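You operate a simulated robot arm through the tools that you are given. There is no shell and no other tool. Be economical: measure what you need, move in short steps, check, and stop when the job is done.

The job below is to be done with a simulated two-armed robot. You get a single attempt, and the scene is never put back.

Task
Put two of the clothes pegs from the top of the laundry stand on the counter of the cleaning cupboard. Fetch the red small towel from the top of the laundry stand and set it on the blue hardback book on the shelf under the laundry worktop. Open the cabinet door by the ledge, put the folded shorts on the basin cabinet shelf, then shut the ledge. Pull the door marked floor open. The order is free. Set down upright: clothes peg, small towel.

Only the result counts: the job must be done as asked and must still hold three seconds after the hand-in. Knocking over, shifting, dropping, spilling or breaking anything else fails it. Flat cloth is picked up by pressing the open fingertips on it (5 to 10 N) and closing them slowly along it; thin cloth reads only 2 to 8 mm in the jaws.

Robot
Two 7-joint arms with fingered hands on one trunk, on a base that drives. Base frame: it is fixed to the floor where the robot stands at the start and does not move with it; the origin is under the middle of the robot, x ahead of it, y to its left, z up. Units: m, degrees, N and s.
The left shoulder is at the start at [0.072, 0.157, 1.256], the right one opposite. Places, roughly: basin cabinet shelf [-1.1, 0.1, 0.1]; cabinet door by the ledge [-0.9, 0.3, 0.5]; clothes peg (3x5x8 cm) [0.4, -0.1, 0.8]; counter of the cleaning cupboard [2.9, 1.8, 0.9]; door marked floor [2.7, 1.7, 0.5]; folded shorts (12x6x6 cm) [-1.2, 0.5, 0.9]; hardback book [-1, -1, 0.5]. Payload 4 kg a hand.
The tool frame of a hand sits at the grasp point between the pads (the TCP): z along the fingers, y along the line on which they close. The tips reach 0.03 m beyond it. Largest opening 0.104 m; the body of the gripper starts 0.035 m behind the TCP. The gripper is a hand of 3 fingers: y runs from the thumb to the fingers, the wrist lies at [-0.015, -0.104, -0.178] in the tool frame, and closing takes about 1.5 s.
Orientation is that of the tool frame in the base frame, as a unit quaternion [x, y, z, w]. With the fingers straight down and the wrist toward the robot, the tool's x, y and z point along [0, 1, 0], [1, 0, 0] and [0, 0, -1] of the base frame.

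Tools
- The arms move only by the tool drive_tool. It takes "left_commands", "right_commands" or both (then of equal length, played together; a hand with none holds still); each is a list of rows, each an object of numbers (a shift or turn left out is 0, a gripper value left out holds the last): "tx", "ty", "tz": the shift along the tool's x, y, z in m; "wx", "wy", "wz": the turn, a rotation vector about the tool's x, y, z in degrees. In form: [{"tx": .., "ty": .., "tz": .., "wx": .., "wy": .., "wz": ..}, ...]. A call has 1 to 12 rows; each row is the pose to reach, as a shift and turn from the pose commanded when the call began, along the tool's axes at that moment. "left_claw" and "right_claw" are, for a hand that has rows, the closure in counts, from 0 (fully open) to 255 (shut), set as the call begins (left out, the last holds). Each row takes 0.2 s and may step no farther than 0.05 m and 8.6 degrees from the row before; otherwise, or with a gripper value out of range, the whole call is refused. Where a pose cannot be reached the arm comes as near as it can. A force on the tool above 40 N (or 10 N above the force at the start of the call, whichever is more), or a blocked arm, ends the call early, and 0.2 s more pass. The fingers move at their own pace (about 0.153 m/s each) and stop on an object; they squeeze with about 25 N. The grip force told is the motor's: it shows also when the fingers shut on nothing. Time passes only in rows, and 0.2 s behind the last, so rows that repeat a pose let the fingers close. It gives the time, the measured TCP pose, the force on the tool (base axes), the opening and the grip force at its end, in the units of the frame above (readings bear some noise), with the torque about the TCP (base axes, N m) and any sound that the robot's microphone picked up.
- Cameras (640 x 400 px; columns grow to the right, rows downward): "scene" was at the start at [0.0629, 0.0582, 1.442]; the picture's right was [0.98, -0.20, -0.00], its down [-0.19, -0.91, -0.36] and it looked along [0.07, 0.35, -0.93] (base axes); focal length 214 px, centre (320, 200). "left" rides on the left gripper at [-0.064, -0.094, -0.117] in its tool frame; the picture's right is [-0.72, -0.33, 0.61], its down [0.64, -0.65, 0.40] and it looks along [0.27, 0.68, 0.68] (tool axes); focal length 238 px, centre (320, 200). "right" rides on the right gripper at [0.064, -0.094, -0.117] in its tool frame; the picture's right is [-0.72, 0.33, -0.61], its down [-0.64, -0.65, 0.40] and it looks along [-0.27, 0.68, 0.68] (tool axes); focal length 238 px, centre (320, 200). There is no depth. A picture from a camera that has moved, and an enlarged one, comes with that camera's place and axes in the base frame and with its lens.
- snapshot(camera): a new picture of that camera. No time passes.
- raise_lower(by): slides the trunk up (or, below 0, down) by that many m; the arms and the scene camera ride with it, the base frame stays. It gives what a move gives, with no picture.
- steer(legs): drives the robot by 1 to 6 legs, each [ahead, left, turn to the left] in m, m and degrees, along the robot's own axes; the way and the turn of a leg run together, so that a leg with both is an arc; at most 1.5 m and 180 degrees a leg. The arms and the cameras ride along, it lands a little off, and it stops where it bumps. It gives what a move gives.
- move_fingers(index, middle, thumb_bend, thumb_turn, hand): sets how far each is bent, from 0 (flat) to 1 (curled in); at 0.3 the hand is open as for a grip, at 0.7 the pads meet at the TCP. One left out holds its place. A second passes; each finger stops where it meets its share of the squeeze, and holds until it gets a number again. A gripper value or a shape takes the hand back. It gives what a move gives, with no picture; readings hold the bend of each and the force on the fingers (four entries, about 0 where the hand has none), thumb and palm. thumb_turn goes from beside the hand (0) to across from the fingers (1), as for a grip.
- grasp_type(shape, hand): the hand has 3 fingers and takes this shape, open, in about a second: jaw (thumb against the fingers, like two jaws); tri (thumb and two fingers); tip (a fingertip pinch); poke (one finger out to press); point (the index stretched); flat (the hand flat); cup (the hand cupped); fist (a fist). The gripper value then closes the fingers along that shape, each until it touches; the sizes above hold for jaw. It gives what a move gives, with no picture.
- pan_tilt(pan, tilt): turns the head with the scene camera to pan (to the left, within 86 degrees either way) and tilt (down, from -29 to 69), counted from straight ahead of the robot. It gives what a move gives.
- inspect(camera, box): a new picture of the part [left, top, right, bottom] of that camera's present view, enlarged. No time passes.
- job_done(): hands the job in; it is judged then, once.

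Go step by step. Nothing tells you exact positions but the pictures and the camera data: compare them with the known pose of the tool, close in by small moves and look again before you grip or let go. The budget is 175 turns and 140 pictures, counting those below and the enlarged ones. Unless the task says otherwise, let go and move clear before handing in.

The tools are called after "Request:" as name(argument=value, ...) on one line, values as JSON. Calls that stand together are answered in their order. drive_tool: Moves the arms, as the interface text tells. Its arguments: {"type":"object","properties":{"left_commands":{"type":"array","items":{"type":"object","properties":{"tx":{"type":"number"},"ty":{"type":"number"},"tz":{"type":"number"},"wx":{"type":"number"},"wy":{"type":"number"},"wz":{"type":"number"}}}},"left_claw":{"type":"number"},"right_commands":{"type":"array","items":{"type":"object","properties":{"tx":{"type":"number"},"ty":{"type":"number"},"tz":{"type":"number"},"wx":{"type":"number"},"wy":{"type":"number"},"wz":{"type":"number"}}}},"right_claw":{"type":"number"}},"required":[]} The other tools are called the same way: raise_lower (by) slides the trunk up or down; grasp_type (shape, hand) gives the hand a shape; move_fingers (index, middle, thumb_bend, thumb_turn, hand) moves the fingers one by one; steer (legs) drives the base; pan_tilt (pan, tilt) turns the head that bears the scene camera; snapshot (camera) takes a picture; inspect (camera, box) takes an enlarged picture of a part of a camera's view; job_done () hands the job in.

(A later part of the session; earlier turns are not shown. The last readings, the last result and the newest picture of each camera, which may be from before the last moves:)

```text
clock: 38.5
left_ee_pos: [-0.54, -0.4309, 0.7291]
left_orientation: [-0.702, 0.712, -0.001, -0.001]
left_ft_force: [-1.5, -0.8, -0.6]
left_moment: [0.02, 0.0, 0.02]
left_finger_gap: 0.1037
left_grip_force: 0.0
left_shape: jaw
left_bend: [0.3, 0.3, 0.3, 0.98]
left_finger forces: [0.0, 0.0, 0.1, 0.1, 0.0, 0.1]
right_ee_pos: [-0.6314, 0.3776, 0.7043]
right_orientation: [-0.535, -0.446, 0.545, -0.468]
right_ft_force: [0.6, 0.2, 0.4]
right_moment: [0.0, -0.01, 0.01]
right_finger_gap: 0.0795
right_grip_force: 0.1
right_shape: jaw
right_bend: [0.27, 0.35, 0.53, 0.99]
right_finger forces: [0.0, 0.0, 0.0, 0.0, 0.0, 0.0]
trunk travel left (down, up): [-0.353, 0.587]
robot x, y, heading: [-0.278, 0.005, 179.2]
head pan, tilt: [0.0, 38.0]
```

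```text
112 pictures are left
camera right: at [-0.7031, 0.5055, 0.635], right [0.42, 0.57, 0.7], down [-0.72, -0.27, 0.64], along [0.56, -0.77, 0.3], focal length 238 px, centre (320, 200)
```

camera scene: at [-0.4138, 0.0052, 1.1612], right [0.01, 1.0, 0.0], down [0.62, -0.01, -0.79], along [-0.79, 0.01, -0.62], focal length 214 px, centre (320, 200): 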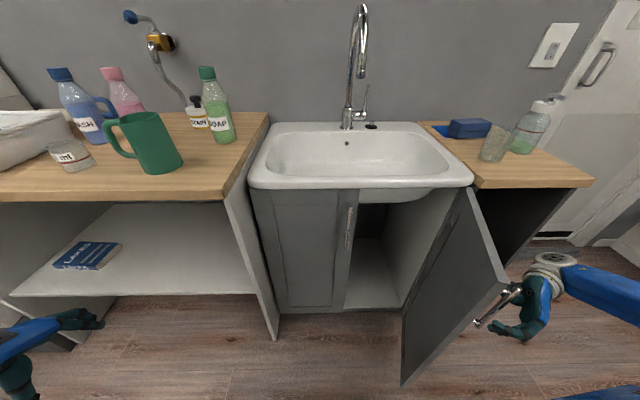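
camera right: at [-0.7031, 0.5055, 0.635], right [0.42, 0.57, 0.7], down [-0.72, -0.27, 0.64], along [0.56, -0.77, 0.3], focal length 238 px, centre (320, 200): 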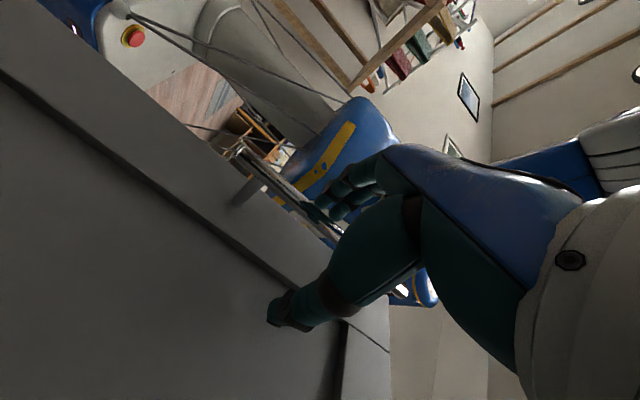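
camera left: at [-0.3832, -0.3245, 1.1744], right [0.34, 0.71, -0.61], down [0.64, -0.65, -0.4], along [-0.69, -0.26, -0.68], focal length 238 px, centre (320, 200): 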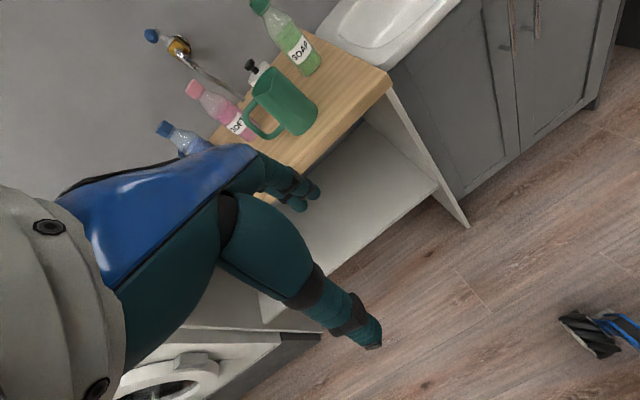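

Door is about 80° open and the handle is released. Move the base right so the hand comes off the bar, then back off and raise.

Request:
steer(legs=[[0, -0.1, 0], [-0.12, 0, 0]])

Request:
snapshot(camera="scene")

```text
clock: 40.5
left_ee_pos: [-0.4198, -0.3296, 0.7312]
left_orientation: [-0.702, 0.712, -0.003, -0.002]
left_ft_force: [0.2, 0.4, -0.2]
left_moment: [-0.05, -0.01, -0.01]
left_finger_gap: 0.1037
left_grip_force: 0.0
left_shape: jaw
left_bend: [0.3, 0.3, 0.3, 0.98]
left_finger forces: [0.1, 0.1, 0.0, 0.1, 0.0, 0.1]
right_ee_pos: [-0.5109, 0.4783, 0.7025]
right_orientation: [-0.534, -0.445, 0.545, -0.469]
right_ft_force: [-0.1, 0.1, 0.3]
right_moment: [-0.01, 0.01, 0.0]
right_finger_gap: 0.0794
right_grip_force: 0.0
right_shape: jaw
right_bend: [0.27, 0.35, 0.53, 0.99]
right_finger forces: [0.0, 0.0, 0.0, 0.0, 0.1, 0.1]
trunk travel left (down, up): [-0.353, 0.587]
robot x, y, heading: [-0.1559, 0.1012, 179.2]
head pan, tilt: [0.0, 38.0]
```

```text
111 pictures are left
camera scene: at [-0.2942, 0.1071, 1.1613], right [0.01, 1.0, 0.0], down [0.62, -0.01, -0.79], along [-0.79, 0.01, -0.62], focal length 214 px, centre (320, 200)
```

scene: 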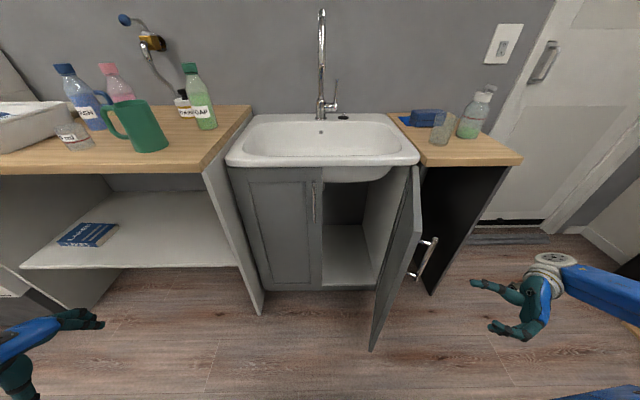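

Raise the trunk and return the hand to forward, then to down-pointing orientation.

Request:
raise_lower(by=0.37)

Request:
drive_tool(right_commands=[{"tz": 0.018, "wx": 8}, {"tz": 0.036, "wx": 16}, {"tz": 0.054, "wx": 24}, {"tz": 0.072, "wx": 32}, {"tz": 0.09, "wx": 40}, {"tz": 0.108, "wx": 48}, {"tz": 0.126, "wx": 56}, {"tz": 0.144, "wx": 64}, {"tz": 0.162, "wx": 72}, {"tz": 0.18, "wx": 80}], right_claw=0)

Request:
drive_tool(right_commands=[{"wx": 4.949, "wy": 4.949, "wz": 4.949}, {"wx": 9.898, "wy": 9.898, "wz": 9.898}, {"wx": 14.847, "wy": 14.847, "wz": 14.847}, {"wx": 19.796, "wy": 19.796, "wz": 19.796}, {"wx": 24.745, "wy": 24.745, "wz": 24.745}, {"wx": 29.694, "wy": 29.694, "wz": 29.694}, {"wx": 34.64, "wy": 34.64, "wz": 34.64}])

Request:
drive_tool(right_commands=[{"wx": 4.949, "wy": 4.949, "wz": 4.949}, {"wx": 9.898, "wy": 9.898, "wz": 9.898}, {"wx": 14.847, "wy": 14.847, "wz": 14.847}, {"wx": 19.796, "wy": 19.796, "wz": 19.796}, {"wx": 24.745, "wy": 24.745, "wz": 24.745}, {"wx": 29.694, "wy": 29.694, "wz": 29.694}, {"wx": 34.64, "wy": 34.64, "wz": 34.64}])

Request:
snapshot(camera="scene")

```text
clock: 44.1
left_ee_pos: [-0.4218, -0.332, 1.0993]
left_orientation: [-0.702, 0.712, -0.002, -0.001]
left_ft_force: [-1.2, -0.6, -0.5]
left_moment: [0.0, 0.04, 0.04]
left_finger_gap: 0.1036
left_grip_force: 0.0
left_shape: jaw
left_bend: [0.3, 0.3, 0.3, 0.98]
left_finger forces: [0.0, 0.0, 0.0, 0.0, 0.0, 0.0]
right_ee_pos: [-0.512, 0.4768, 1.0742]
right_orientation: [-0.534, -0.446, 0.544, -0.469]
right_ft_force: [-0.8, -0.8, 0.1]
right_moment: [0.02, 0.01, 0.0]
right_finger_gap: 0.0795
right_grip_force: 0.1
right_shape: jaw
right_bend: [0.27, 0.35, 0.53, 0.99]
right_finger forces: [0.1, 0.1, 0.1, 0.0, 0.1, 0.0]
trunk travel left (down, up): [-0.723, 0.217]
robot x, y, heading: [-0.1557, 0.1007, 179.0]
head pan, tilt: [0.0, 38.0]
```

```text
clock: 46.3
left_ee_pos: [-0.4202, -0.3344, 1.1001]
left_orientation: [-0.702, 0.712, 0.0, -0.001]
left_ft_force: [0.7, 0.3, 0.1]
left_moment: [0.01, -0.01, -0.02]
left_finger_gap: 0.1035
left_grip_force: 0.0
left_shape: jaw
left_bend: [0.3, 0.3, 0.3, 0.98]
left_finger forces: [0.0, 0.0, 0.0, 0.0, 0.1, 0.0]
right_ee_pos: [-0.539, 0.2969, 1.0817]
right_orientation: [0.709, -0.008, -0.705, 0.013]
right_ft_force: [0.9, 0.1, -0.2]
right_moment: [-0.02, 0.04, 0.01]
right_finger_gap: 0.1037
right_grip_force: 0.1
right_shape: jaw
right_bend: [0.3, 0.3, 0.3, 0.98]
right_finger forces: [0.0, 0.0, 0.0, 0.0, 0.1, 0.0]
trunk travel left (down, up): [-0.723, 0.217]
robot x, y, heading: [-0.1571, 0.1016, 179.2]
head pan, tilt: [0.0, 38.0]
```

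```text
clock: 47.6
left_ee_pos: [-0.4202, -0.3311, 1.1006]
left_orientation: [-0.702, 0.712, -0.001, -0.001]
left_ft_force: [-0.3, -0.4, 0.6]
left_moment: [-0.01, 0.01, -0.03]
left_finger_gap: 0.1036
left_grip_force: 0.0
left_shape: jaw
left_bend: [0.3, 0.3, 0.3, 0.98]
left_finger forces: [0.0, 0.1, 0.1, 0.0, 0.1, 0.0]
right_ee_pos: [-0.5538, 0.3097, 1.0224]
right_orientation: [0.843, -0.235, -0.481, -0.041]
right_ft_force: [-0.2, 0.7, -0.4]
right_moment: [-0.02, -0.02, -0.01]
right_finger_gap: 0.1038
right_grip_force: 0.0
right_shape: jaw
right_bend: [0.3, 0.3, 0.3, 0.98]
right_finger forces: [0.0, 0.1, 0.0, 0.1, 0.0, 0.0]
right hand out of reach, approached as far as the arm can: row 2, 3, 4, 5, 6
trunk travel left (down, up): [-0.723, 0.217]
robot x, y, heading: [-0.1552, 0.1044, 179.1]
head pan, tilt: [0.0, 38.0]
stopped in row 6 (right hand): the arm was blocked; the commanded pose is now the measured one
```

```text
clock: 48.2
left_ee_pos: [-0.4216, -0.3359, 1.0977]
left_orientation: [-0.702, 0.712, 0.0, 0.001]
left_ft_force: [-0.4, 0.3, -0.4]
left_moment: [0.01, 0.01, 0.03]
left_finger_gap: 0.1036
left_grip_force: 0.1
left_shape: jaw
left_bend: [0.3, 0.3, 0.3, 0.98]
left_finger forces: [0.0, 0.1, 0.1, 0.1, 0.1, 0.0]
right_ee_pos: [-0.5494, 0.325, 0.9967]
right_orientation: [0.867, -0.254, -0.414, -0.113]
right_ft_force: [0.2, 0.0, 0.4]
right_moment: [-0.01, 0.01, -0.01]
right_finger_gap: 0.104
right_grip_force: 0.0
right_shape: jaw
right_bend: [0.3, 0.3, 0.3, 0.98]
right_finger forces: [0.1, 0.1, 0.0, 0.1, 0.1, 0.0]
right hand out of reach, approached as far as the arm can: row 1, 2
trunk travel left (down, up): [-0.723, 0.217]
robot x, y, heading: [-0.1601, 0.0969, 179.3]
head pan, tilt: [0.0, 38.0]
stopped in row 2 (right hand): the arm was blocked; the commanded pose is now the measured one
```

```text
110 pictures are left
camera scene: at [-0.2955, 0.0965, 1.5312], right [0.01, 1.0, 0.0], down [0.62, 0.0, -0.79], along [-0.79, 0.01, -0.62], focal length 214 px, centre (320, 200)
```

scene: 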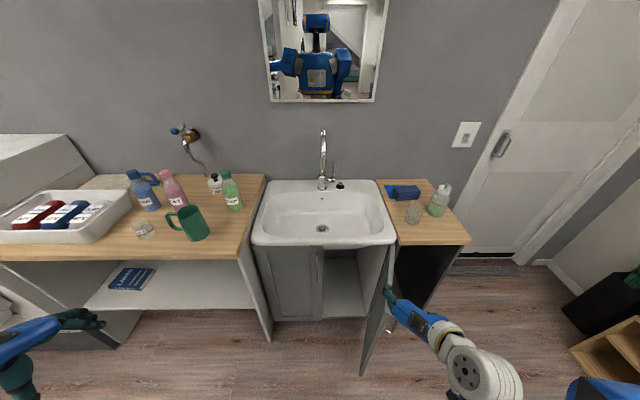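

The arm hit a joint limit there. I'll bring the hand inward to where this rotation worked before, then finish rotating.

Request:
drive_tool(right_commands=[{"tx": -0.005, "ty": 0.047, "tz": -0.012}, {"tx": -0.011, "ty": 0.094, "tz": -0.024}, {"tx": -0.022, "ty": 0.14, "tz": -0.036}, {"tx": -0.022, "ty": 0.187, "tz": -0.048}])

Request:
drive_tool(right_commands=[{"wx": 2.91, "wy": 5.1, "wz": 5.93}, {"wx": 5.82, "wy": 10.2, "wz": 11.87}, {"wx": 8.73, "wy": 15.3, "wz": 17.8}, {"wx": 11.64, "wy": 20.4, "wz": 23.73}, {"wx": 14.56, "wy": 25.5, "wz": 29.67}, {"wx": 17.47, "wy": 30.6, "wz": 35.6}, {"wx": 20.38, "wy": 35.7, "wz": 41.53}, {"wx": 23.29, "wy": 40.8, "wz": 47.47}, {"wx": 26.2, "wy": 45.9, "wz": 53.4}])

```text
clock: 49.2
left_ee_pos: [-0.4224, -0.335, 1.0986]
left_orientation: [-0.702, 0.712, -0.002, 0.0]
left_ft_force: [-0.4, 0.2, -0.3]
left_moment: [-0.02, -0.04, 0.0]
left_finger_gap: 0.1039
left_grip_force: 0.1
left_shape: jaw
left_bend: [0.3, 0.3, 0.3, 0.98]
left_finger forces: [0.0, 0.0, 0.1, 0.0, 0.0, 0.0]
right_ee_pos: [-0.6272, 0.1552, 1.0474]
right_orientation: [0.867, -0.256, -0.412, -0.113]
right_ft_force: [0.7, 0.0, -1.3]
right_moment: [0.01, -0.02, -0.04]
right_finger_gap: 0.1037
right_grip_force: 0.0
right_shape: jaw
right_bend: [0.3, 0.3, 0.3, 0.98]
right_finger forces: [0.0, 0.0, 0.0, 0.0, 0.0, 0.0]
trunk travel left (down, up): [-0.723, 0.217]
robot x, y, heading: [-0.1602, 0.0979, 179.5]
head pan, tilt: [0.0, 38.0]
```

```text
clock: 50.5
left_ee_pos: [-0.4205, -0.3328, 1.1001]
left_orientation: [-0.702, 0.712, -0.001, 0.0]
left_ft_force: [-0.9, 0.8, 0.4]
left_moment: [0.02, 0.02, -0.02]
left_finger_gap: 0.1038
left_grip_force: 0.1
left_shape: jaw
left_bend: [0.3, 0.3, 0.3, 0.98]
left_finger forces: [0.0, 0.0, 0.0, 0.1, 0.0, 0.0]
right_ee_pos: [-0.6267, 0.2007, 1.0205]
right_orientation: [0.815, -0.518, -0.23, -0.118]
right_ft_force: [0.0, 0.0, -0.1]
right_moment: [0.02, 0.02, 0.01]
right_finger_gap: 0.1039
right_grip_force: 0.0
right_shape: jaw
right_bend: [0.3, 0.3, 0.3, 0.98]
right_finger forces: [0.1, 0.1, 0.0, 0.1, 0.0, 0.0]
trunk travel left (down, up): [-0.723, 0.217]
robot x, y, heading: [-0.1572, 0.0977, 179.3]
head pan, tilt: [0.0, 38.0]
stopped in row 6 (right hand): the arm was blocked; the commanded pose is now the measured one
```

Blocked again; I'll go out towards the shorts direction (more extended) and finish the smaller remaining rotation there.

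Request:
drive_tool(right_commands=[{"tx": -0.036, "ty": 0.014, "tz": 0.01}, {"tx": -0.072, "ty": 0.029, "tz": 0.02}, {"tx": -0.109, "ty": 0.043, "tz": 0.03}, {"tx": -0.145, "ty": 0.057, "tz": 0.04}, {"tx": -0.181, "ty": 0.072, "tz": 0.05}, {"tx": -0.217, "ty": 0.086, "tz": 0.06}])

Request:
drive_tool(right_commands=[{"wx": 1.86, "wy": 5.78, "wz": 4.94}, {"wx": 3.72, "wy": 11.56, "wz": 9.88}, {"wx": 5.58, "wy": 17.34, "wz": 14.82}, {"wx": 7.44, "wy": 23.12, "wz": 19.76}, {"wx": 9.3, "wy": 28.9, "wz": 24.7}])

Request:
snapshot(camera="scene")

```text
clock: 51.9
left_ee_pos: [-0.4217, -0.3304, 1.1002]
left_orientation: [-0.702, 0.712, -0.002, 0.0]
left_ft_force: [0.4, 0.7, -0.2]
left_moment: [0.04, -0.01, 0.02]
left_finger_gap: 0.104
left_grip_force: 0.0
left_shape: jaw
left_bend: [0.3, 0.3, 0.3, 0.98]
left_finger forces: [0.0, 0.1, 0.0, 0.0, 0.1, 0.0]
right_ee_pos: [-0.7978, 0.3606, 1.0789]
right_orientation: [0.816, -0.518, -0.228, -0.118]
right_ft_force: [0.1, 0.0, 0.7]
right_moment: [0.02, -0.03, -0.01]
right_finger_gap: 0.1042
right_grip_force: 0.0
right_shape: jaw
right_bend: [0.3, 0.3, 0.3, 0.98]
right_finger forces: [0.1, 0.0, 0.0, 0.0, 0.0, 0.0]
trunk travel left (down, up): [-0.723, 0.217]
robot x, y, heading: [-0.156, 0.1017, 179.2]
head pan, tilt: [0.0, 38.0]
```

```text
clock: 53.1
left_ee_pos: [-0.4217, -0.3329, 1.099]
left_orientation: [-0.702, 0.712, -0.001, -0.001]
left_ft_force: [0.2, 0.2, -0.4]
left_moment: [0.05, -0.01, 0.02]
left_finger_gap: 0.1041
left_grip_force: 0.2
left_shape: jaw
left_bend: [0.3, 0.3, 0.3, 0.98]
left_finger forces: [0.0, 0.0, 0.1, 0.1, 0.0, 0.0]
right_ee_pos: [-0.7963, 0.3604, 1.08]
right_orientation: [-0.707, 0.707, -0.003, 0.0]
right_ft_force: [-0.2, -0.3, -0.9]
right_moment: [0.0, 0.02, 0.01]
right_finger_gap: 0.1036
right_grip_force: 0.0
right_shape: jaw
right_bend: [0.3, 0.3, 0.3, 0.98]
right_finger forces: [0.0, 0.1, 0.1, 0.1, 0.0, 0.0]
trunk travel left (down, up): [-0.723, 0.217]
robot x, y, heading: [-0.1563, 0.1025, 179.3]
head pan, tilt: [0.0, 38.0]
```

```text
109 pictures are left
camera scene: at [-0.2963, 0.1013, 1.5311], right [0.01, 1.0, 0.0], down [0.62, -0.01, -0.79], along [-0.79, 0.01, -0.62], focal length 214 px, centre (320, 200)
```

scene: 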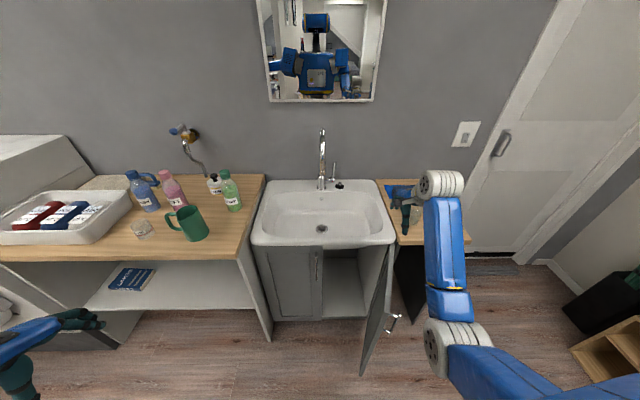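

Hand is down-pointing now. Drive toward the basin so the hand gets over the ledge, staying high above the glass.

Request:
steer(legs=[[0.22, -0.06, 0]])

Request:
snapshot(camera="right")

Request:
pan_tilt(pan=-30, tilt=38)

Request:
snapshot(camera="scene")

```text
clock: 54.8
left_ee_pos: [-0.6363, -0.2724, 1.1]
left_orientation: [-0.702, 0.712, 0.0, -0.002]
left_ft_force: [-0.3, -1.0, 0.0]
left_moment: [-0.02, 0.04, 0.02]
left_finger_gap: 0.1038
left_grip_force: 0.1
left_shape: jaw
left_bend: [0.3, 0.3, 0.3, 0.98]
left_finger forces: [0.1, 0.0, 0.1, 0.1, 0.1, 0.0]
right_ee_pos: [-1.0119, 0.4216, 1.082]
right_orientation: [-0.707, 0.707, 0.0, 0.0]
right_ft_force: [-0.1, -0.6, 0.4]
right_moment: [-0.01, 0.0, -0.01]
right_finger_gap: 0.1041
right_grip_force: 0.1
right_shape: jaw
right_bend: [0.3, 0.3, 0.3, 0.98]
right_finger forces: [0.0, 0.0, 0.1, 0.0, 0.1, 0.0]
trunk travel left (down, up): [-0.723, 0.217]
robot x, y, heading: [-0.3722, 0.1636, 179.3]
head pan, tilt: [0.0, 38.0]
```

```text
108 pictures are left
camera right: at [-0.9168, 0.3569, 1.1987], right [-0.33, 0.72, 0.61], down [0.65, 0.64, -0.41], along [-0.68, 0.27, -0.68], focal length 238 px, centre (320, 200)
```

right: 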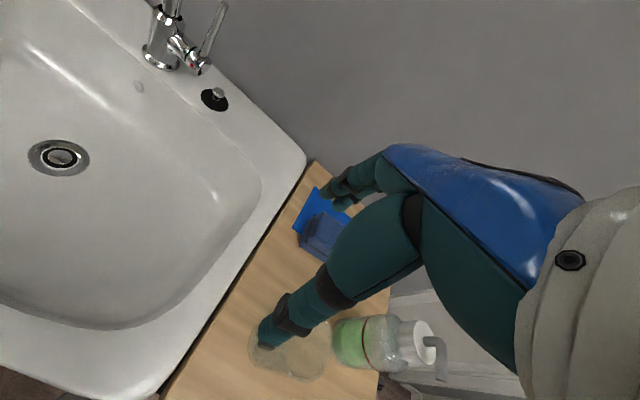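

```text
clock: 55.7
left_ee_pos: [-0.6392, -0.2711, 1.1003]
left_orientation: [-0.703, 0.711, -0.001, 0.0]
left_ft_force: [0.6, -0.9, 0.1]
left_moment: [-0.01, 0.02, -0.02]
left_finger_gap: 0.1037
left_grip_force: 0.0
left_shape: jaw
left_bend: [0.3, 0.3, 0.3, 0.98]
left_finger forces: [0.0, 0.1, 0.0, 0.1, 0.1, 0.0]
right_ee_pos: [-1.0155, 0.4221, 1.079]
right_orientation: [-0.707, 0.707, -0.002, 0.001]
right_ft_force: [-0.6, 0.6, 0.1]
right_moment: [0.01, -0.01, 0.01]
right_finger_gap: 0.1039
right_grip_force: 0.0
right_shape: jaw
right_bend: [0.3, 0.3, 0.3, 0.98]
right_finger forces: [0.0, 0.0, 0.0, 0.0, 0.0, 0.1]
trunk travel left (down, up): [-0.723, 0.217]
robot x, y, heading: [-0.376, 0.1611, 179.2]
head pan, tilt: [-30.0, 38.0]
```

```text
107 pictures are left
camera scene: at [-0.5022, 0.206, 1.5311], right [0.51, 0.86, 0.0], down [0.53, -0.31, -0.79], along [-0.68, 0.4, -0.62], focal length 214 px, centre (320, 200)
```

scene: 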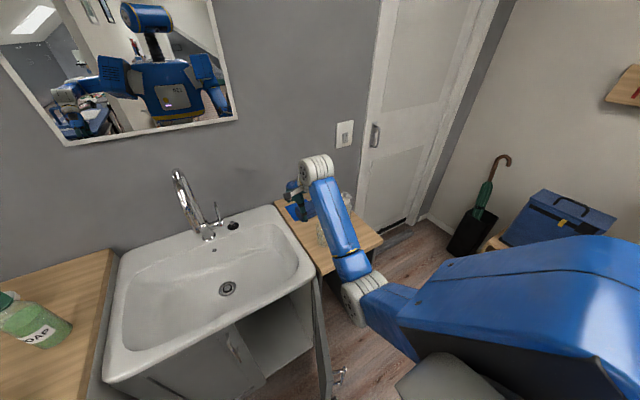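

Shorts appear with left end at y≈0.485. Shift the hand over to y≈0.53 for a clearer view.

Request:
drive_tool(right_commands=[{"tx": -0.04, "ty": 0.01}, {"tx": -0.08, "ty": 0.03}, {"tx": -0.115, "ty": 0.05}])

Request:
snapshot(camera="right")

Request:
inspect(camera="scene", box=[240, 140, 400, 280])

```text
clock: 56.5
left_ee_pos: [-0.6387, -0.266, 1.1]
left_orientation: [-0.702, 0.712, -0.002, -0.002]
left_ft_force: [0.4, 0.1, -0.5]
left_moment: [0.01, 0.0, -0.01]
left_finger_gap: 0.1037
left_grip_force: 0.1
left_shape: jaw
left_bend: [0.3, 0.3, 0.3, 0.98]
left_finger forces: [0.1, 0.0, 0.0, 0.0, 0.1, 0.0]
right_ee_pos: [-1.0629, 0.5386, 1.08]
right_orientation: [-0.707, 0.708, -0.003, -0.001]
right_ft_force: [-0.3, -0.6, 0.1]
right_moment: [-0.01, -0.03, -0.03]
right_finger_gap: 0.1038
right_grip_force: 0.0
right_shape: jaw
right_bend: [0.3, 0.3, 0.3, 0.98]
right_finger forces: [0.0, 0.0, 0.0, 0.1, 0.0, 0.1]
trunk travel left (down, up): [-0.723, 0.217]
robot x, y, heading: [-0.3721, 0.1608, 179.5]
head pan, tilt: [-30.0, 38.0]
```

```text
106 pictures are left
camera right: at [-0.9693, 0.4752, 1.1971], right [-0.33, 0.72, 0.61], down [0.65, 0.64, -0.41], along [-0.68, 0.27, -0.68], focal length 238 px, centre (320, 200)
```

right: 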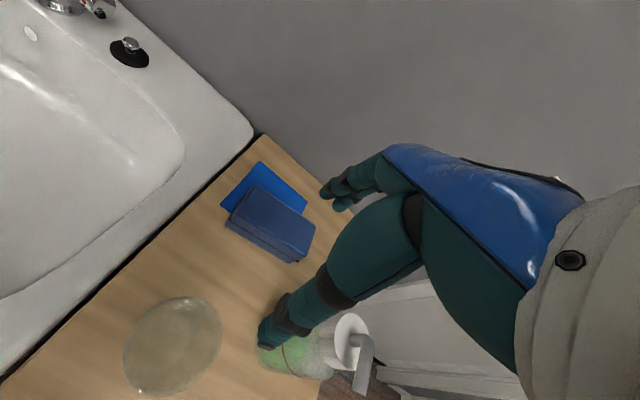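

```text
2.86 times, centred on (320, 210) of scene
camera zoom: at [-0.5018, 0.2096, 1.531], right [0.51, 0.86, 0.0], down [0.53, -0.32, -0.79], along [-0.68, 0.4, -0.62], focal length 613 px, centre (320, 171)
```

zoom: 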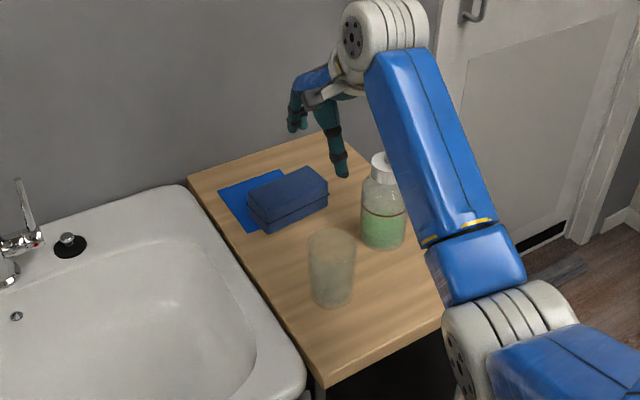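

Shorts' top center is at about [-1.15, 0.535, 0.924], aligned with y. Move over and descend.

Request:
drive_tool(right_commands=[{"ty": 0.045}, {"ty": 0.087}, {"ty": 0.087, "tz": 0.04}, {"ty": 0.087, "tz": 0.08}, {"ty": 0.087, "tz": 0.12}])

Request:
snapshot(camera="right")

Request:
inspect(camera="scene", box=[240, 140, 400, 280])

```text
clock: 57.7
left_ee_pos: [-0.6403, -0.2709, 1.0987]
left_orientation: [-0.702, 0.712, -0.003, 0.0]
left_ft_force: [0.0, -0.4, 0.3]
left_moment: [-0.01, -0.04, 0.0]
left_finger_gap: 0.1039
left_grip_force: 0.0
left_shape: jaw
left_bend: [0.3, 0.3, 0.3, 0.98]
left_finger forces: [0.0, 0.0, 0.0, 0.0, 0.0, 0.0]
right_ee_pos: [-1.1538, 0.534, 0.9608]
right_orientation: [-0.707, 0.707, -0.002, 0.0]
right_ft_force: [-0.2, -0.5, -0.5]
right_moment: [0.04, 0.0, 0.0]
right_finger_gap: 0.1042
right_grip_force: 0.1
right_shape: jaw
right_bend: [0.3, 0.3, 0.3, 0.98]
right_finger forces: [0.0, 0.0, 0.0, 0.1, 0.1, 0.0]
trunk travel left (down, up): [-0.723, 0.217]
robot x, y, heading: [-0.3759, 0.1646, 179.4]
head pan, tilt: [-30.0, 38.0]
```

```text
104 pictures are left
camera right: at [-1.0598, 0.471, 1.0763], right [-0.33, 0.72, 0.61], down [0.65, 0.64, -0.4], along [-0.68, 0.27, -0.68], focal length 238 px, centre (320, 200)
```

right: 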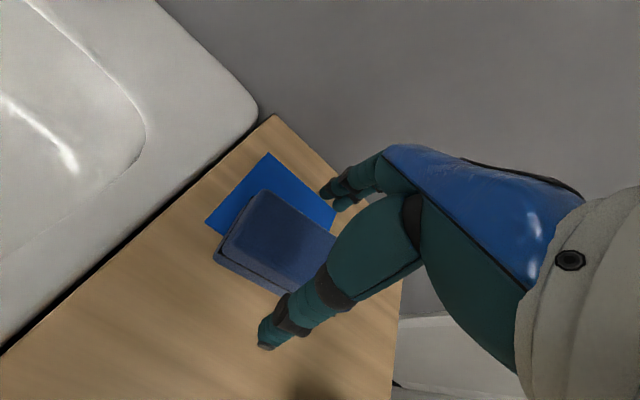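

```text
2.86 times, centred on (320, 210) of scene
camera zoom: at [-0.5034, 0.2071, 1.531], right [0.51, 0.86, 0.0], down [0.53, -0.31, -0.79], along [-0.68, 0.4, -0.62], focal length 613 px, centre (320, 171)
```

zoom: 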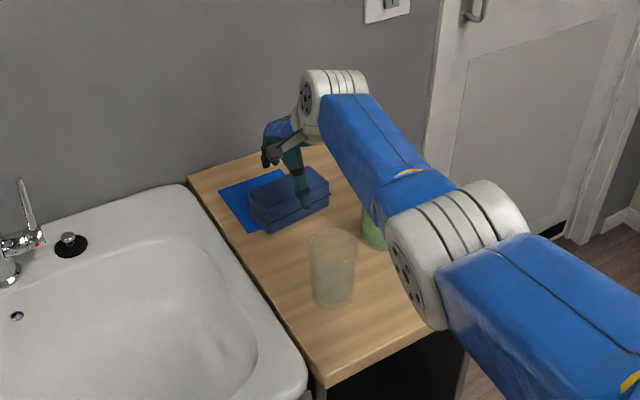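

Thumb is in front and fingers behind the shorts. Descend and close.

Request:
drive_tool(right_commands=[{"tz": 0.02}, {"tz": 0.04}, {"tz": 0.055}, {"tz": 0.055}])

Request:
drive_tool(right_commands=[{"tz": 0}, {"tz": 0}, {"tz": 0}, {"tz": 0}, {"tz": 0}, {"tz": 0}, {"tz": 0}, {"tz": 0}], right_claw=255)

Request:
drive_tool(right_commands=[{"tz": -0.03}, {"tz": -0.06}, {"tz": -0.1}, {"tz": -0.14}, {"tz": -0.18}])

Request:
inspect(camera="scene", box=[240, 140, 400, 280])

```text
clock: 58.7
left_ee_pos: [-0.6375, -0.2699, 1.0994]
left_orientation: [-0.703, 0.712, -0.002, -0.001]
left_ft_force: [0.6, 0.6, -0.3]
left_moment: [0.01, 0.0, -0.01]
left_finger_gap: 0.1033
left_grip_force: 0.0
left_shape: jaw
left_bend: [0.3, 0.3, 0.3, 0.98]
left_finger forces: [0.0, 0.1, 0.0, 0.0, 0.0, 0.0]
right_ee_pos: [-1.1423, 0.5324, 0.9062]
right_orientation: [-0.706, 0.708, -0.002, 0.001]
right_ft_force: [-1.1, 0.0, 1.7]
right_moment: [0.0, 0.04, -0.03]
right_finger_gap: 0.1042
right_grip_force: 0.1
right_shape: jaw
right_bend: [0.3, 0.3, 0.3, 0.98]
right_finger forces: [1.2, 0.0, 0.0, 0.1, 0.0, 0.0]
right hand out of reach, approached as far as the arm can: row 2, 3, 4
trunk travel left (down, up): [-0.723, 0.217]
robot x, y, heading: [-0.3727, 0.1601, 179.3]
head pan, tilt: [-30.0, 38.0]
```

```text
clock: 60.5
left_ee_pos: [-0.638, -0.2696, 1.0992]
left_orientation: [-0.702, 0.712, -0.001, -0.002]
left_ft_force: [0.0, 0.7, -0.4]
left_moment: [0.0, -0.01, 0.02]
left_finger_gap: 0.1039
left_grip_force: 0.1
left_shape: jaw
left_bend: [0.3, 0.3, 0.3, 0.98]
left_finger forces: [0.0, 0.0, 0.0, 0.0, 0.0, 0.0]
right_ee_pos: [-1.1424, 0.5317, 0.9071]
right_orientation: [-0.706, 0.708, -0.004, 0.0]
right_ft_force: [0.6, 0.5, 1.4]
right_moment: [-0.07, -0.08, 0.03]
right_finger_gap: 0.0616
right_grip_force: 24.6
right_shape: jaw
right_bend: [0.37, 0.34, 0.73, 1.0]
right_finger forces: [17.1, 7.9, 0.0, 0.0, 23.8, 0.0]
trunk travel left (down, up): [-0.723, 0.217]
robot x, y, heading: [-0.3759, 0.1614, 179.5]
head pan, tilt: [-30.0, 38.0]
```

```text
clock: 61.7
left_ee_pos: [-0.6386, -0.2698, 1.0999]
left_orientation: [-0.702, 0.712, -0.002, -0.001]
left_ft_force: [1.0, 0.3, 0.3]
left_moment: [0.0, 0.0, -0.03]
left_finger_gap: 0.1039
left_grip_force: 0.1
left_shape: jaw
left_bend: [0.3, 0.3, 0.3, 0.98]
left_finger forces: [0.1, 0.0, 0.1, 0.0, 0.0, 0.0]
right_ee_pos: [-1.1422, 0.5307, 1.0866]
right_orientation: [-0.707, 0.708, -0.002, 0.0]
right_ft_force: [-0.1, 0.9, -0.9]
right_moment: [0.0, -0.04, -0.02]
right_finger_gap: 0.0612
right_grip_force: 25.1
right_shape: jaw
right_bend: [0.37, 0.34, 0.73, 1.0]
right_finger forces: [16.4, 7.8, 0.0, 0.0, 23.4, 0.0]
trunk travel left (down, up): [-0.723, 0.217]
robot x, y, heading: [-0.373, 0.164, 179.5]
head pan, tilt: [-30.0, 38.0]
```

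```text
2.86 times, centred on (320, 210) of scene
camera zoom: at [-0.5008, 0.207, 1.5312], right [0.51, 0.86, 0.0], down [0.53, -0.31, -0.79], along [-0.68, 0.4, -0.62], focal length 613 px, centre (320, 171)
```

zoom: 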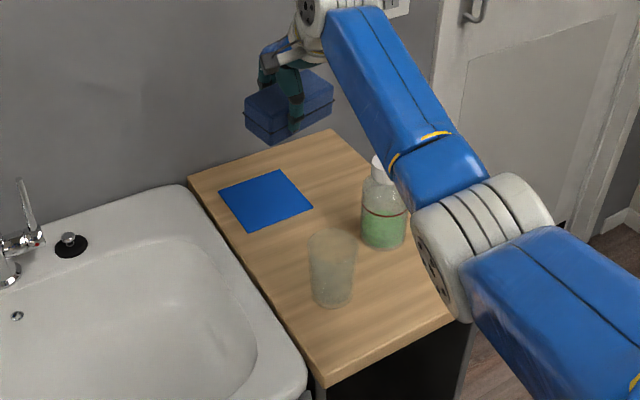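

Shorts are held. Bring the hand back over the basin front, tuck the left hand inward, then back up.

Request:
drive_tool(right_commands=[{"ty": -0.04}, {"ty": -0.08}, {"ty": -0.12, "tx": 0.03}, {"ty": -0.16, "tx": 0.07}, {"ty": -0.18, "tx": 0.11}, {"ty": -0.18, "tx": 0.15}, {"ty": -0.18, "tx": 0.2}], left_commands=[{"tx": -0.03}, {"tx": -0.06}, {"tx": -0.09}, {"tx": -0.12}, {"tx": -0.15}, {"tx": -0.18}, {"tx": -0.2}])

Request:
steer(legs=[[-0.3, 0, 0], [0, 0.2, 0], [0, 0, -20]])

Request:
pan_tilt(pan=0, tilt=45)

Request:
snapshot(camera="scene")

```text
refused: row 4 steps farther than a row can; nothing moved
```

```text
clock: 66.1
left_ee_pos: [-0.4775, -0.3564, 1.0992]
left_orientation: [-0.562, 0.827, 0.0, 0.0]
left_ft_force: [-0.6, 0.2, 0.3]
left_moment: [0.0, 0.01, 0.01]
left_finger_gap: 0.104
left_grip_force: 0.0
left_shape: jaw
left_bend: [0.3, 0.3, 0.3, 0.98]
left_finger forces: [0.0, 0.1, 0.1, 0.0, 0.0, 0.0]
right_ee_pos: [-0.6654, 0.5721, 1.0875]
right_orientation: [-0.568, 0.823, -0.002, 0.0]
right_ft_force: [-0.3, 0.1, -0.7]
right_moment: [0.0, 0.01, -0.02]
right_finger_gap: 0.061
right_grip_force: 25.5
right_shape: jaw
right_bend: [0.37, 0.34, 0.73, 1.0]
right_finger forces: [16.4, 7.7, 0.0, 0.1, 23.2, 0.0]
trunk travel left (down, up): [-0.723, 0.217]
robot x, y, heading: [-0.0755, -0.0419, 158.4]
head pan, tilt: [-30.0, 38.0]
```

```text
clock: 67.0
left_ee_pos: [-0.4773, -0.355, 1.0997]
left_orientation: [-0.563, 0.827, -0.002, -0.001]
left_ft_force: [-0.4, -0.2, 0.8]
left_moment: [-0.01, 0.05, 0.03]
left_finger_gap: 0.1037
left_grip_force: 0.0
left_shape: jaw
left_bend: [0.3, 0.3, 0.3, 0.98]
left_finger forces: [0.1, 0.1, 0.0, 0.0, 0.0, 0.0]
right_ee_pos: [-0.6646, 0.5736, 1.0863]
right_orientation: [-0.569, 0.823, -0.002, 0.0]
right_ft_force: [0.0, -0.1, -1.9]
right_moment: [-0.04, 0.01, -0.01]
right_finger_gap: 0.0609
right_grip_force: 25.0
right_shape: jaw
right_bend: [0.37, 0.34, 0.73, 1.0]
right_finger forces: [16.4, 7.7, 0.0, 0.1, 23.2, 0.0]
trunk travel left (down, up): [-0.723, 0.217]
robot x, y, heading: [-0.0754, -0.0412, 158.7]
head pan, tilt: [0.0, 45.0]
```

```text
101 pictures are left
camera scene: at [-0.2027, 0.0052, 1.5209], right [0.37, 0.93, 0.0], down [0.66, -0.26, -0.71], along [-0.66, 0.26, -0.71], focal length 214 px, centre (320, 200)
```

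scene: 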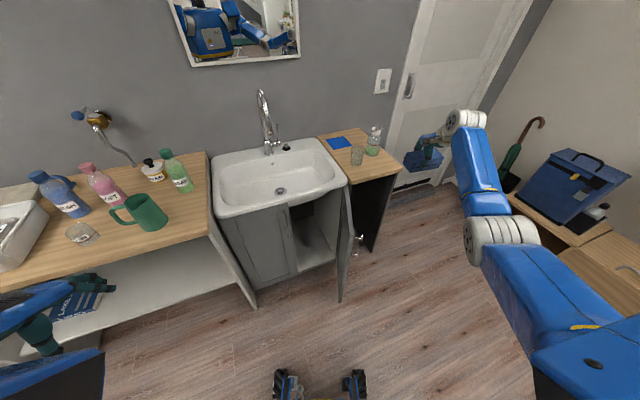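

The drive went fine though the arm move was refused. Redo the arm move with smaller steps.

Request:
drive_tool(right_commands=[{"tx": 0.04, "ty": -0.02}, {"tx": 0.08, "ty": -0.04}, {"tx": 0.12, "ty": -0.06}, {"tx": 0.16, "ty": -0.08}, {"tx": 0.2, "ty": -0.1}, {"tx": 0.24, "ty": -0.12}, {"tx": 0.28, "ty": -0.12}, {"tx": 0.33, "ty": -0.12}], left_commands=[{"tx": -0.03}, {"tx": -0.06}, {"tx": -0.09}, {"tx": -0.12}, {"tx": -0.15}, {"tx": -0.18}, {"tx": -0.2}, {"tx": -0.2}])

Request:
raise_lower(by=-0.6)

Request:
snapshot(camera="scene")

```text
clock: 68.8
left_ee_pos: [-0.5489, -0.174, 1.078]
left_orientation: [-0.562, 0.827, -0.001, 0.0]
left_ft_force: [-0.3, -0.5, -0.4]
left_moment: [0.0, -0.01, -0.02]
left_finger_gap: 0.104
left_grip_force: 0.1
left_shape: jaw
left_bend: [0.3, 0.3, 0.3, 0.98]
left_finger forces: [0.0, 0.0, 0.0, 0.0, 0.0, 0.1]
left hand out of reach, approached as far as the arm can: row 1, 2, 3, 4, 5, 6, 7, 8
right_ee_pos: [-0.6715, 0.2249, 1.0884]
right_orientation: [-0.567, 0.824, -0.002, 0.0]
right_ft_force: [-0.1, 0.1, -1.4]
right_moment: [-0.02, -0.01, -0.03]
right_finger_gap: 0.0609
right_grip_force: 24.3
right_shape: jaw
right_bend: [0.37, 0.34, 0.73, 1.0]
right_finger forces: [16.2, 7.8, 0.0, 0.0, 23.1, 0.0]
trunk travel left (down, up): [-0.723, 0.217]
robot x, y, heading: [-0.0764, -0.0427, 158.4]
head pan, tilt: [0.0, 45.0]
```

```text
refused: -0.6 is not a number from -0.4 to 0.4
```

```text
100 pictures are left
camera scene: at [-0.2062, 0.0075, 1.5204], right [0.37, 0.93, 0.0], down [0.66, -0.26, -0.7], along [-0.65, 0.26, -0.71], focal length 214 px, centre (320, 200)
```

scene: 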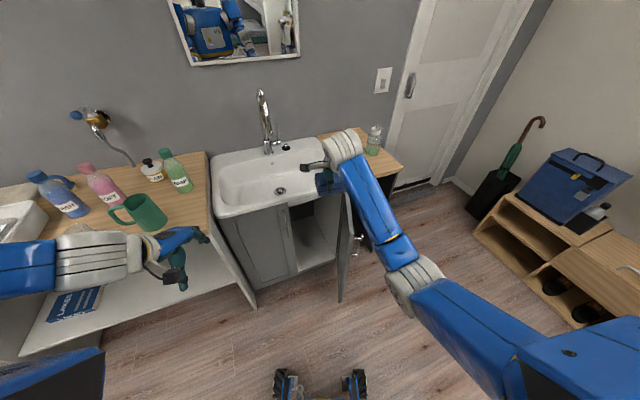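

Door edge is near y=0.32, so I'll shift the hand 0.1 left, then lower in two steps.

Request:
drive_tool(right_commands=[{"tx": 0.04, "ty": -0.03}, {"tx": 0.07, "ty": -0.05}, {"tx": 0.1, "ty": -0.06}])

Request:
raise_lower(by=-0.4)

Request:
raise_lower(by=-0.3)

Request:
pan_tilt(pan=0, tilt=35)

Request:
snapshot(camera="scene")

Request:
snapshot(camera="right")

```text
clock: 69.6
left_ee_pos: [-0.5471, -0.1763, 1.0788]
left_orientation: [-0.562, 0.827, -0.001, 0.0]
left_ft_force: [-0.4, 0.2, -0.7]
left_moment: [-0.01, 0.01, 0.0]
left_finger_gap: 0.1042
left_grip_force: 0.1
left_shape: jaw
left_bend: [0.3, 0.3, 0.3, 0.98]
left_finger forces: [0.1, 0.1, 0.0, 0.0, 0.1, 0.1]
right_ee_pos: [-0.6494, 0.1076, 1.0896]
right_orientation: [-0.567, 0.824, -0.002, 0.0]
right_ft_force: [0.5, 0.0, -0.7]
right_moment: [-0.03, 0.0, -0.03]
right_finger_gap: 0.0609
right_grip_force: 25.1
right_shape: jaw
right_bend: [0.37, 0.34, 0.73, 1.0]
right_finger forces: [16.0, 7.8, 0.0, 0.1, 23.0, 0.0]
trunk travel left (down, up): [-0.723, 0.217]
robot x, y, heading: [-0.0789, -0.0431, 158.7]
head pan, tilt: [0.0, 45.0]
```

```text
clock: 73.5
left_ee_pos: [-0.5462, -0.1756, 0.6791]
left_orientation: [-0.562, 0.827, 0.0, -0.001]
left_ft_force: [-0.1, 0.0, -0.4]
left_moment: [0.01, -0.05, 0.01]
left_finger_gap: 0.1043
left_grip_force: 0.0
left_shape: jaw
left_bend: [0.3, 0.3, 0.3, 0.98]
left_finger forces: [0.0, 0.0, 0.0, 0.0, 0.1, 0.0]
right_ee_pos: [-0.6483, 0.11, 0.6884]
right_orientation: [-0.567, 0.823, -0.002, -0.002]
right_ft_force: [0.7, -0.1, -1.8]
right_moment: [-0.03, 0.01, -0.01]
right_finger_gap: 0.0609
right_grip_force: 25.2
right_shape: jaw
right_bend: [0.37, 0.34, 0.73, 1.0]
right_finger forces: [16.0, 7.8, 0.0, 0.0, 23.0, 0.1]
trunk travel left (down, up): [-0.323, 0.617]
robot x, y, heading: [-0.0759, -0.0427, 158.5]
head pan, tilt: [0.0, 45.0]
```

```text
clock: 76.5
left_ee_pos: [-0.5456, -0.1739, 0.3768]
left_orientation: [-0.562, 0.827, -0.001, -0.001]
left_ft_force: [-0.1, 0.2, 0.9]
left_moment: [0.05, 0.03, 0.0]
left_finger_gap: 0.1039
left_grip_force: 0.1
left_shape: jaw
left_bend: [0.3, 0.3, 0.3, 0.98]
left_finger forces: [0.0, 0.0, 0.0, 0.0, 0.1, 0.0]
right_ee_pos: [-0.6477, 0.1084, 0.3896]
right_orientation: [-0.568, 0.823, -0.002, 0.0]
right_ft_force: [-0.7, -0.4, -1.3]
right_moment: [-0.04, -0.02, 0.02]
right_finger_gap: 0.061
right_grip_force: 25.5
right_shape: jaw
right_bend: [0.37, 0.34, 0.73, 1.0]
right_finger forces: [16.1, 7.8, 0.0, 0.0, 22.9, 0.1]
trunk travel left (down, up): [-0.023, 0.917]
robot x, y, heading: [-0.0772, -0.0439, 158.4]
head pan, tilt: [0.0, 45.0]
```

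```text
clock: 77.2
left_ee_pos: [-0.547, -0.1744, 0.3779]
left_orientation: [-0.562, 0.827, -0.002, -0.001]
left_ft_force: [0.0, 0.1, -0.4]
left_moment: [0.0, 0.0, -0.04]
left_finger_gap: 0.1038
left_grip_force: 0.2
left_shape: jaw
left_bend: [0.3, 0.3, 0.3, 0.98]
left_finger forces: [0.0, 0.0, 0.0, 0.1, 0.0, 0.1]
right_ee_pos: [-0.6494, 0.1094, 0.3895]
right_orientation: [-0.568, 0.823, -0.003, 0.001]
right_ft_force: [0.0, 0.0, -0.7]
right_moment: [0.0, -0.04, 0.01]
right_finger_gap: 0.0609
right_grip_force: 25.1
right_shape: jaw
right_bend: [0.37, 0.34, 0.73, 1.0]
right_finger forces: [16.1, 7.8, 0.0, 0.1, 23.0, 0.0]
trunk travel left (down, up): [-0.023, 0.917]
robot x, y, heading: [-0.0743, -0.0394, 158.7]
head pan, tilt: [0.0, 35.0]
```

```text
99 pictures are left
camera scene: at [-0.2076, 0.0083, 0.8356], right [0.37, 0.93, 0.0], down [0.54, -0.21, -0.82], along [-0.76, 0.3, -0.58], focal length 214 px, centre (320, 200)
```

scene: 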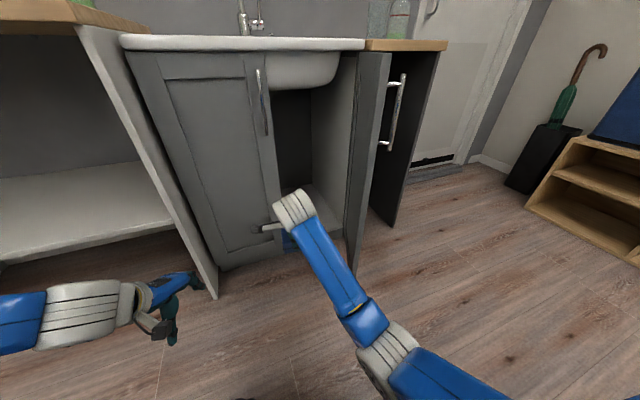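

```text
98 pictures are left
camera right: at [-0.5832, 0.0158, 0.5054], right [-0.05, 0.79, 0.61], down [0.84, 0.36, -0.4], along [-0.54, 0.49, -0.68], focal length 238 px, centre (320, 200)
```

right: 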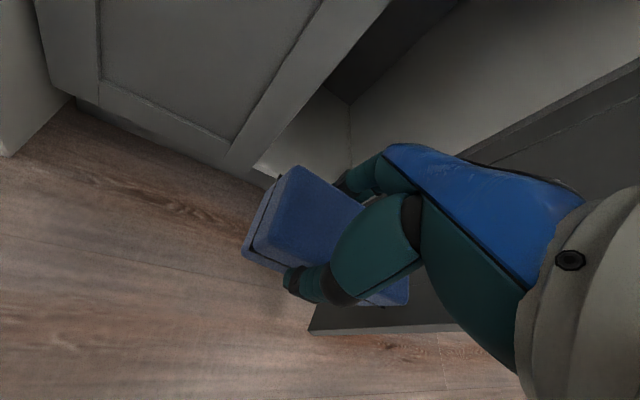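

At lowest trunk the shelf front edge seems near z≈0.13–0.15. I'll pull the left hand back, line the shorts up with the opening center (y≈0.22), then drive straight in along −x.

Request:
drive_tool(right_commands=[{"tx": -0.02, "ty": 0.02}, {"tx": -0.04, "ty": 0.045}, {"tx": -0.06, "ty": 0.075}, {"tx": -0.075, "ty": 0.104}], left_commands=[{"ty": -0.02, "tz": -0.04}, {"ty": -0.05, "tz": -0.08}, {"ty": -0.08, "tz": -0.12}, {"ty": -0.11, "tz": -0.15}])

Request:
snapshot(camera="scene")

Request:
snapshot(camera="right")

```text
clock: 78.2
left_ee_pos: [-0.4977, -0.2372, 0.5845]
left_orientation: [-0.561, 0.828, -0.002, 0.0]
left_ft_force: [0.4, 0.1, 0.1]
left_moment: [0.04, 0.02, -0.01]
left_finger_gap: 0.1037
left_grip_force: 0.2
left_shape: jaw
left_bend: [0.3, 0.3, 0.3, 0.98]
left_finger forces: [0.1, 0.0, 0.0, 0.1, 0.1, 0.0]
left hand out of reach, approached as far as the arm can: row 1, 2, 3, 4
right_ee_pos: [-0.7194, 0.2168, 0.389]
right_orientation: [-0.568, 0.823, -0.001, 0.0]
right_ft_force: [0.5, 0.8, -0.8]
right_moment: [-0.02, -0.01, 0.0]
right_finger_gap: 0.0608
right_grip_force: 24.7
right_shape: jaw
right_bend: [0.37, 0.34, 0.73, 1.0]
right_finger forces: [16.1, 7.8, 0.1, 0.0, 23.1, 0.0]
trunk travel left (down, up): [-0.023, 0.917]
robot x, y, heading: [-0.077, -0.0428, 158.5]
head pan, tilt: [0.0, 35.0]
```

```text
97 pictures are left
camera scene: at [-0.2066, 0.0082, 0.8359], right [0.37, 0.93, 0.0], down [0.53, -0.21, -0.82], along [-0.76, 0.3, -0.57], focal length 214 px, centre (320, 200)
```

scene: 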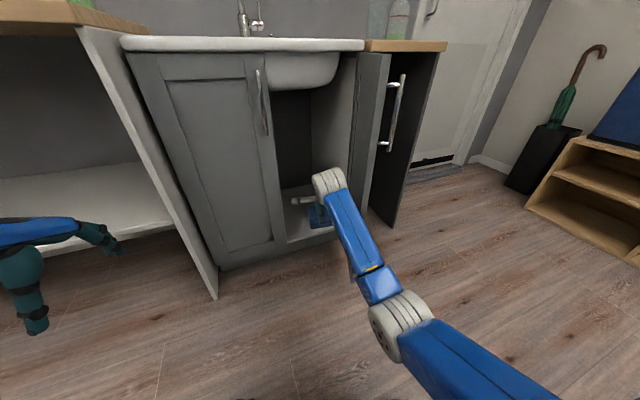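

```text
96 pictures are left
camera right: at [-0.6536, 0.1231, 0.5056], right [-0.05, 0.79, 0.61], down [0.84, 0.37, -0.41], along [-0.54, 0.49, -0.68], focal length 238 px, centre (320, 200)
```

right: 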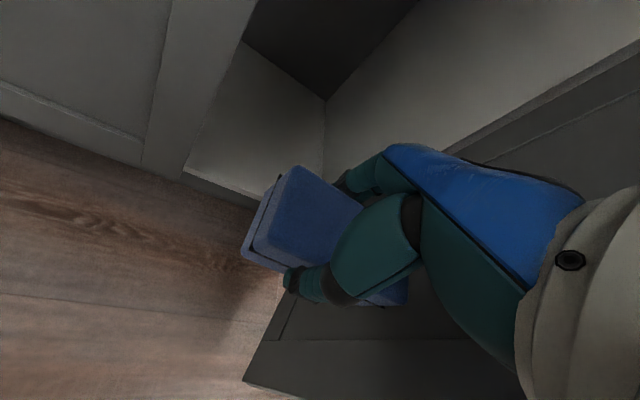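

Opening is clear ahead; shelf front-left corner ~(-0.89, 0.115, 0.13). Drive straight along −x by 0.2.

Request:
steer(legs=[[0.186, 0.073, 0]])

Request:
snapshot(camera="scene")

Request:
snapshot(camera="right")

```text
clock: 79.8
left_ee_pos: [-0.6986, -0.2392, 0.5847]
left_orientation: [-0.561, 0.828, -0.003, 0.001]
left_ft_force: [0.1, -0.5, -0.7]
left_moment: [0.05, 0.01, -0.01]
left_finger_gap: 0.1039
left_grip_force: 0.1
left_shape: jaw
left_bend: [0.3, 0.3, 0.3, 0.98]
left_finger forces: [0.0, 0.0, 0.0, 0.1, 0.0, 0.0]
right_ee_pos: [-0.9169, 0.2143, 0.388]
right_orientation: [-0.567, 0.823, -0.003, 0.0]
right_ft_force: [0.7, 0.0, -1.0]
right_moment: [-0.04, -0.01, -0.01]
right_finger_gap: 0.0609
right_grip_force: 24.9
right_shape: jaw
right_bend: [0.37, 0.34, 0.73, 1.0]
right_finger forces: [16.2, 7.8, 0.0, 0.1, 23.1, 0.0]
trunk travel left (down, up): [-0.023, 0.917]
robot x, y, heading: [-0.2776, -0.0436, 158.4]
head pan, tilt: [0.0, 35.0]
```

```text
95 pictures are left
camera scene: at [-0.4063, 0.0075, 0.8356], right [0.37, 0.93, 0.0], down [0.54, -0.21, -0.82], along [-0.76, 0.3, -0.58], focal length 214 px, centre (320, 200)
```

scene: 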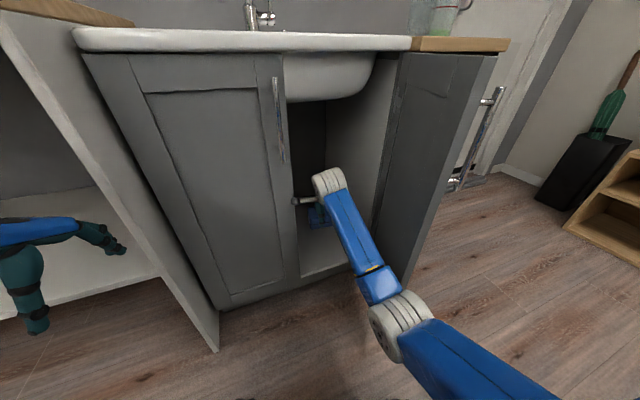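

```text
94 pictures are left
camera right: at [-0.8528, 0.121, 0.5042], right [-0.05, 0.79, 0.61], down [0.84, 0.37, -0.4], along [-0.54, 0.49, -0.68], focal length 238 px, centre (320, 200)
```

right: 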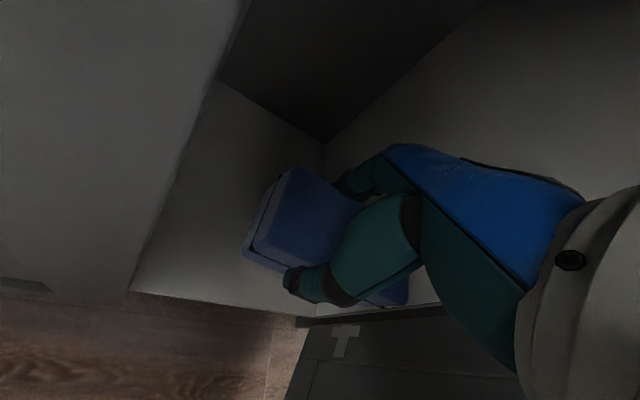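

Now move the arm further in and down.

Request:
drive_tool(right_commands=[{"tx": 0.0, "ty": 0.04, "tz": 0.0}, {"tx": 0.01, "ty": 0.085, "tz": 0.02}, {"tx": 0.019, "ty": 0.127, "tz": 0.04}, {"tx": 0.019, "ty": 0.127, "tz": 0.08}, {"tx": 0.019, "ty": 0.127, "tz": 0.12}, {"tx": 0.019, "ty": 0.127, "tz": 0.14}])

Request:
snapshot(camera="right")

Request:
snapshot(camera="scene")

```text
refused: row 2 steps farther than a row can; nothing moved
```

```text
93 pictures are left
camera right: at [-0.8528, 0.121, 0.5042], right [-0.05, 0.79, 0.61], down [0.84, 0.37, -0.4], along [-0.54, 0.49, -0.68], focal length 238 px, centre (320, 200)
```

right: 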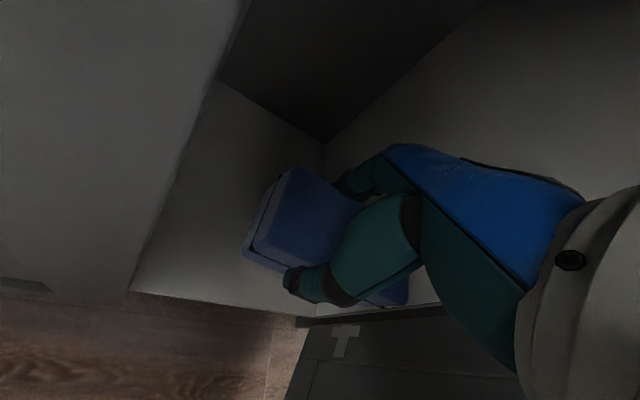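

```text
92 pictures are left
camera scene: at [-0.4063, 0.0075, 0.8356], right [0.37, 0.93, 0.0], down [0.54, -0.21, -0.82], along [-0.76, 0.3, -0.58], focal length 214 px, centre (320, 200)
```

scene: 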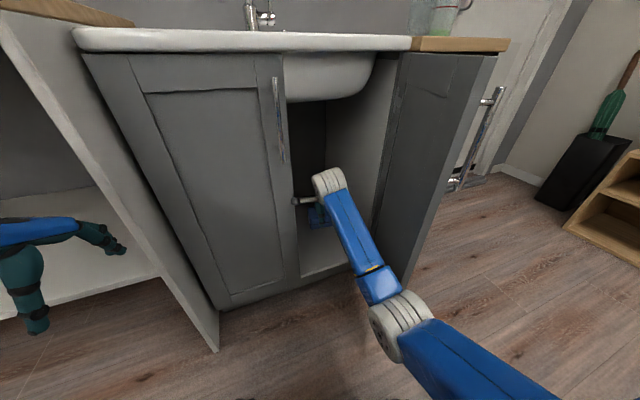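

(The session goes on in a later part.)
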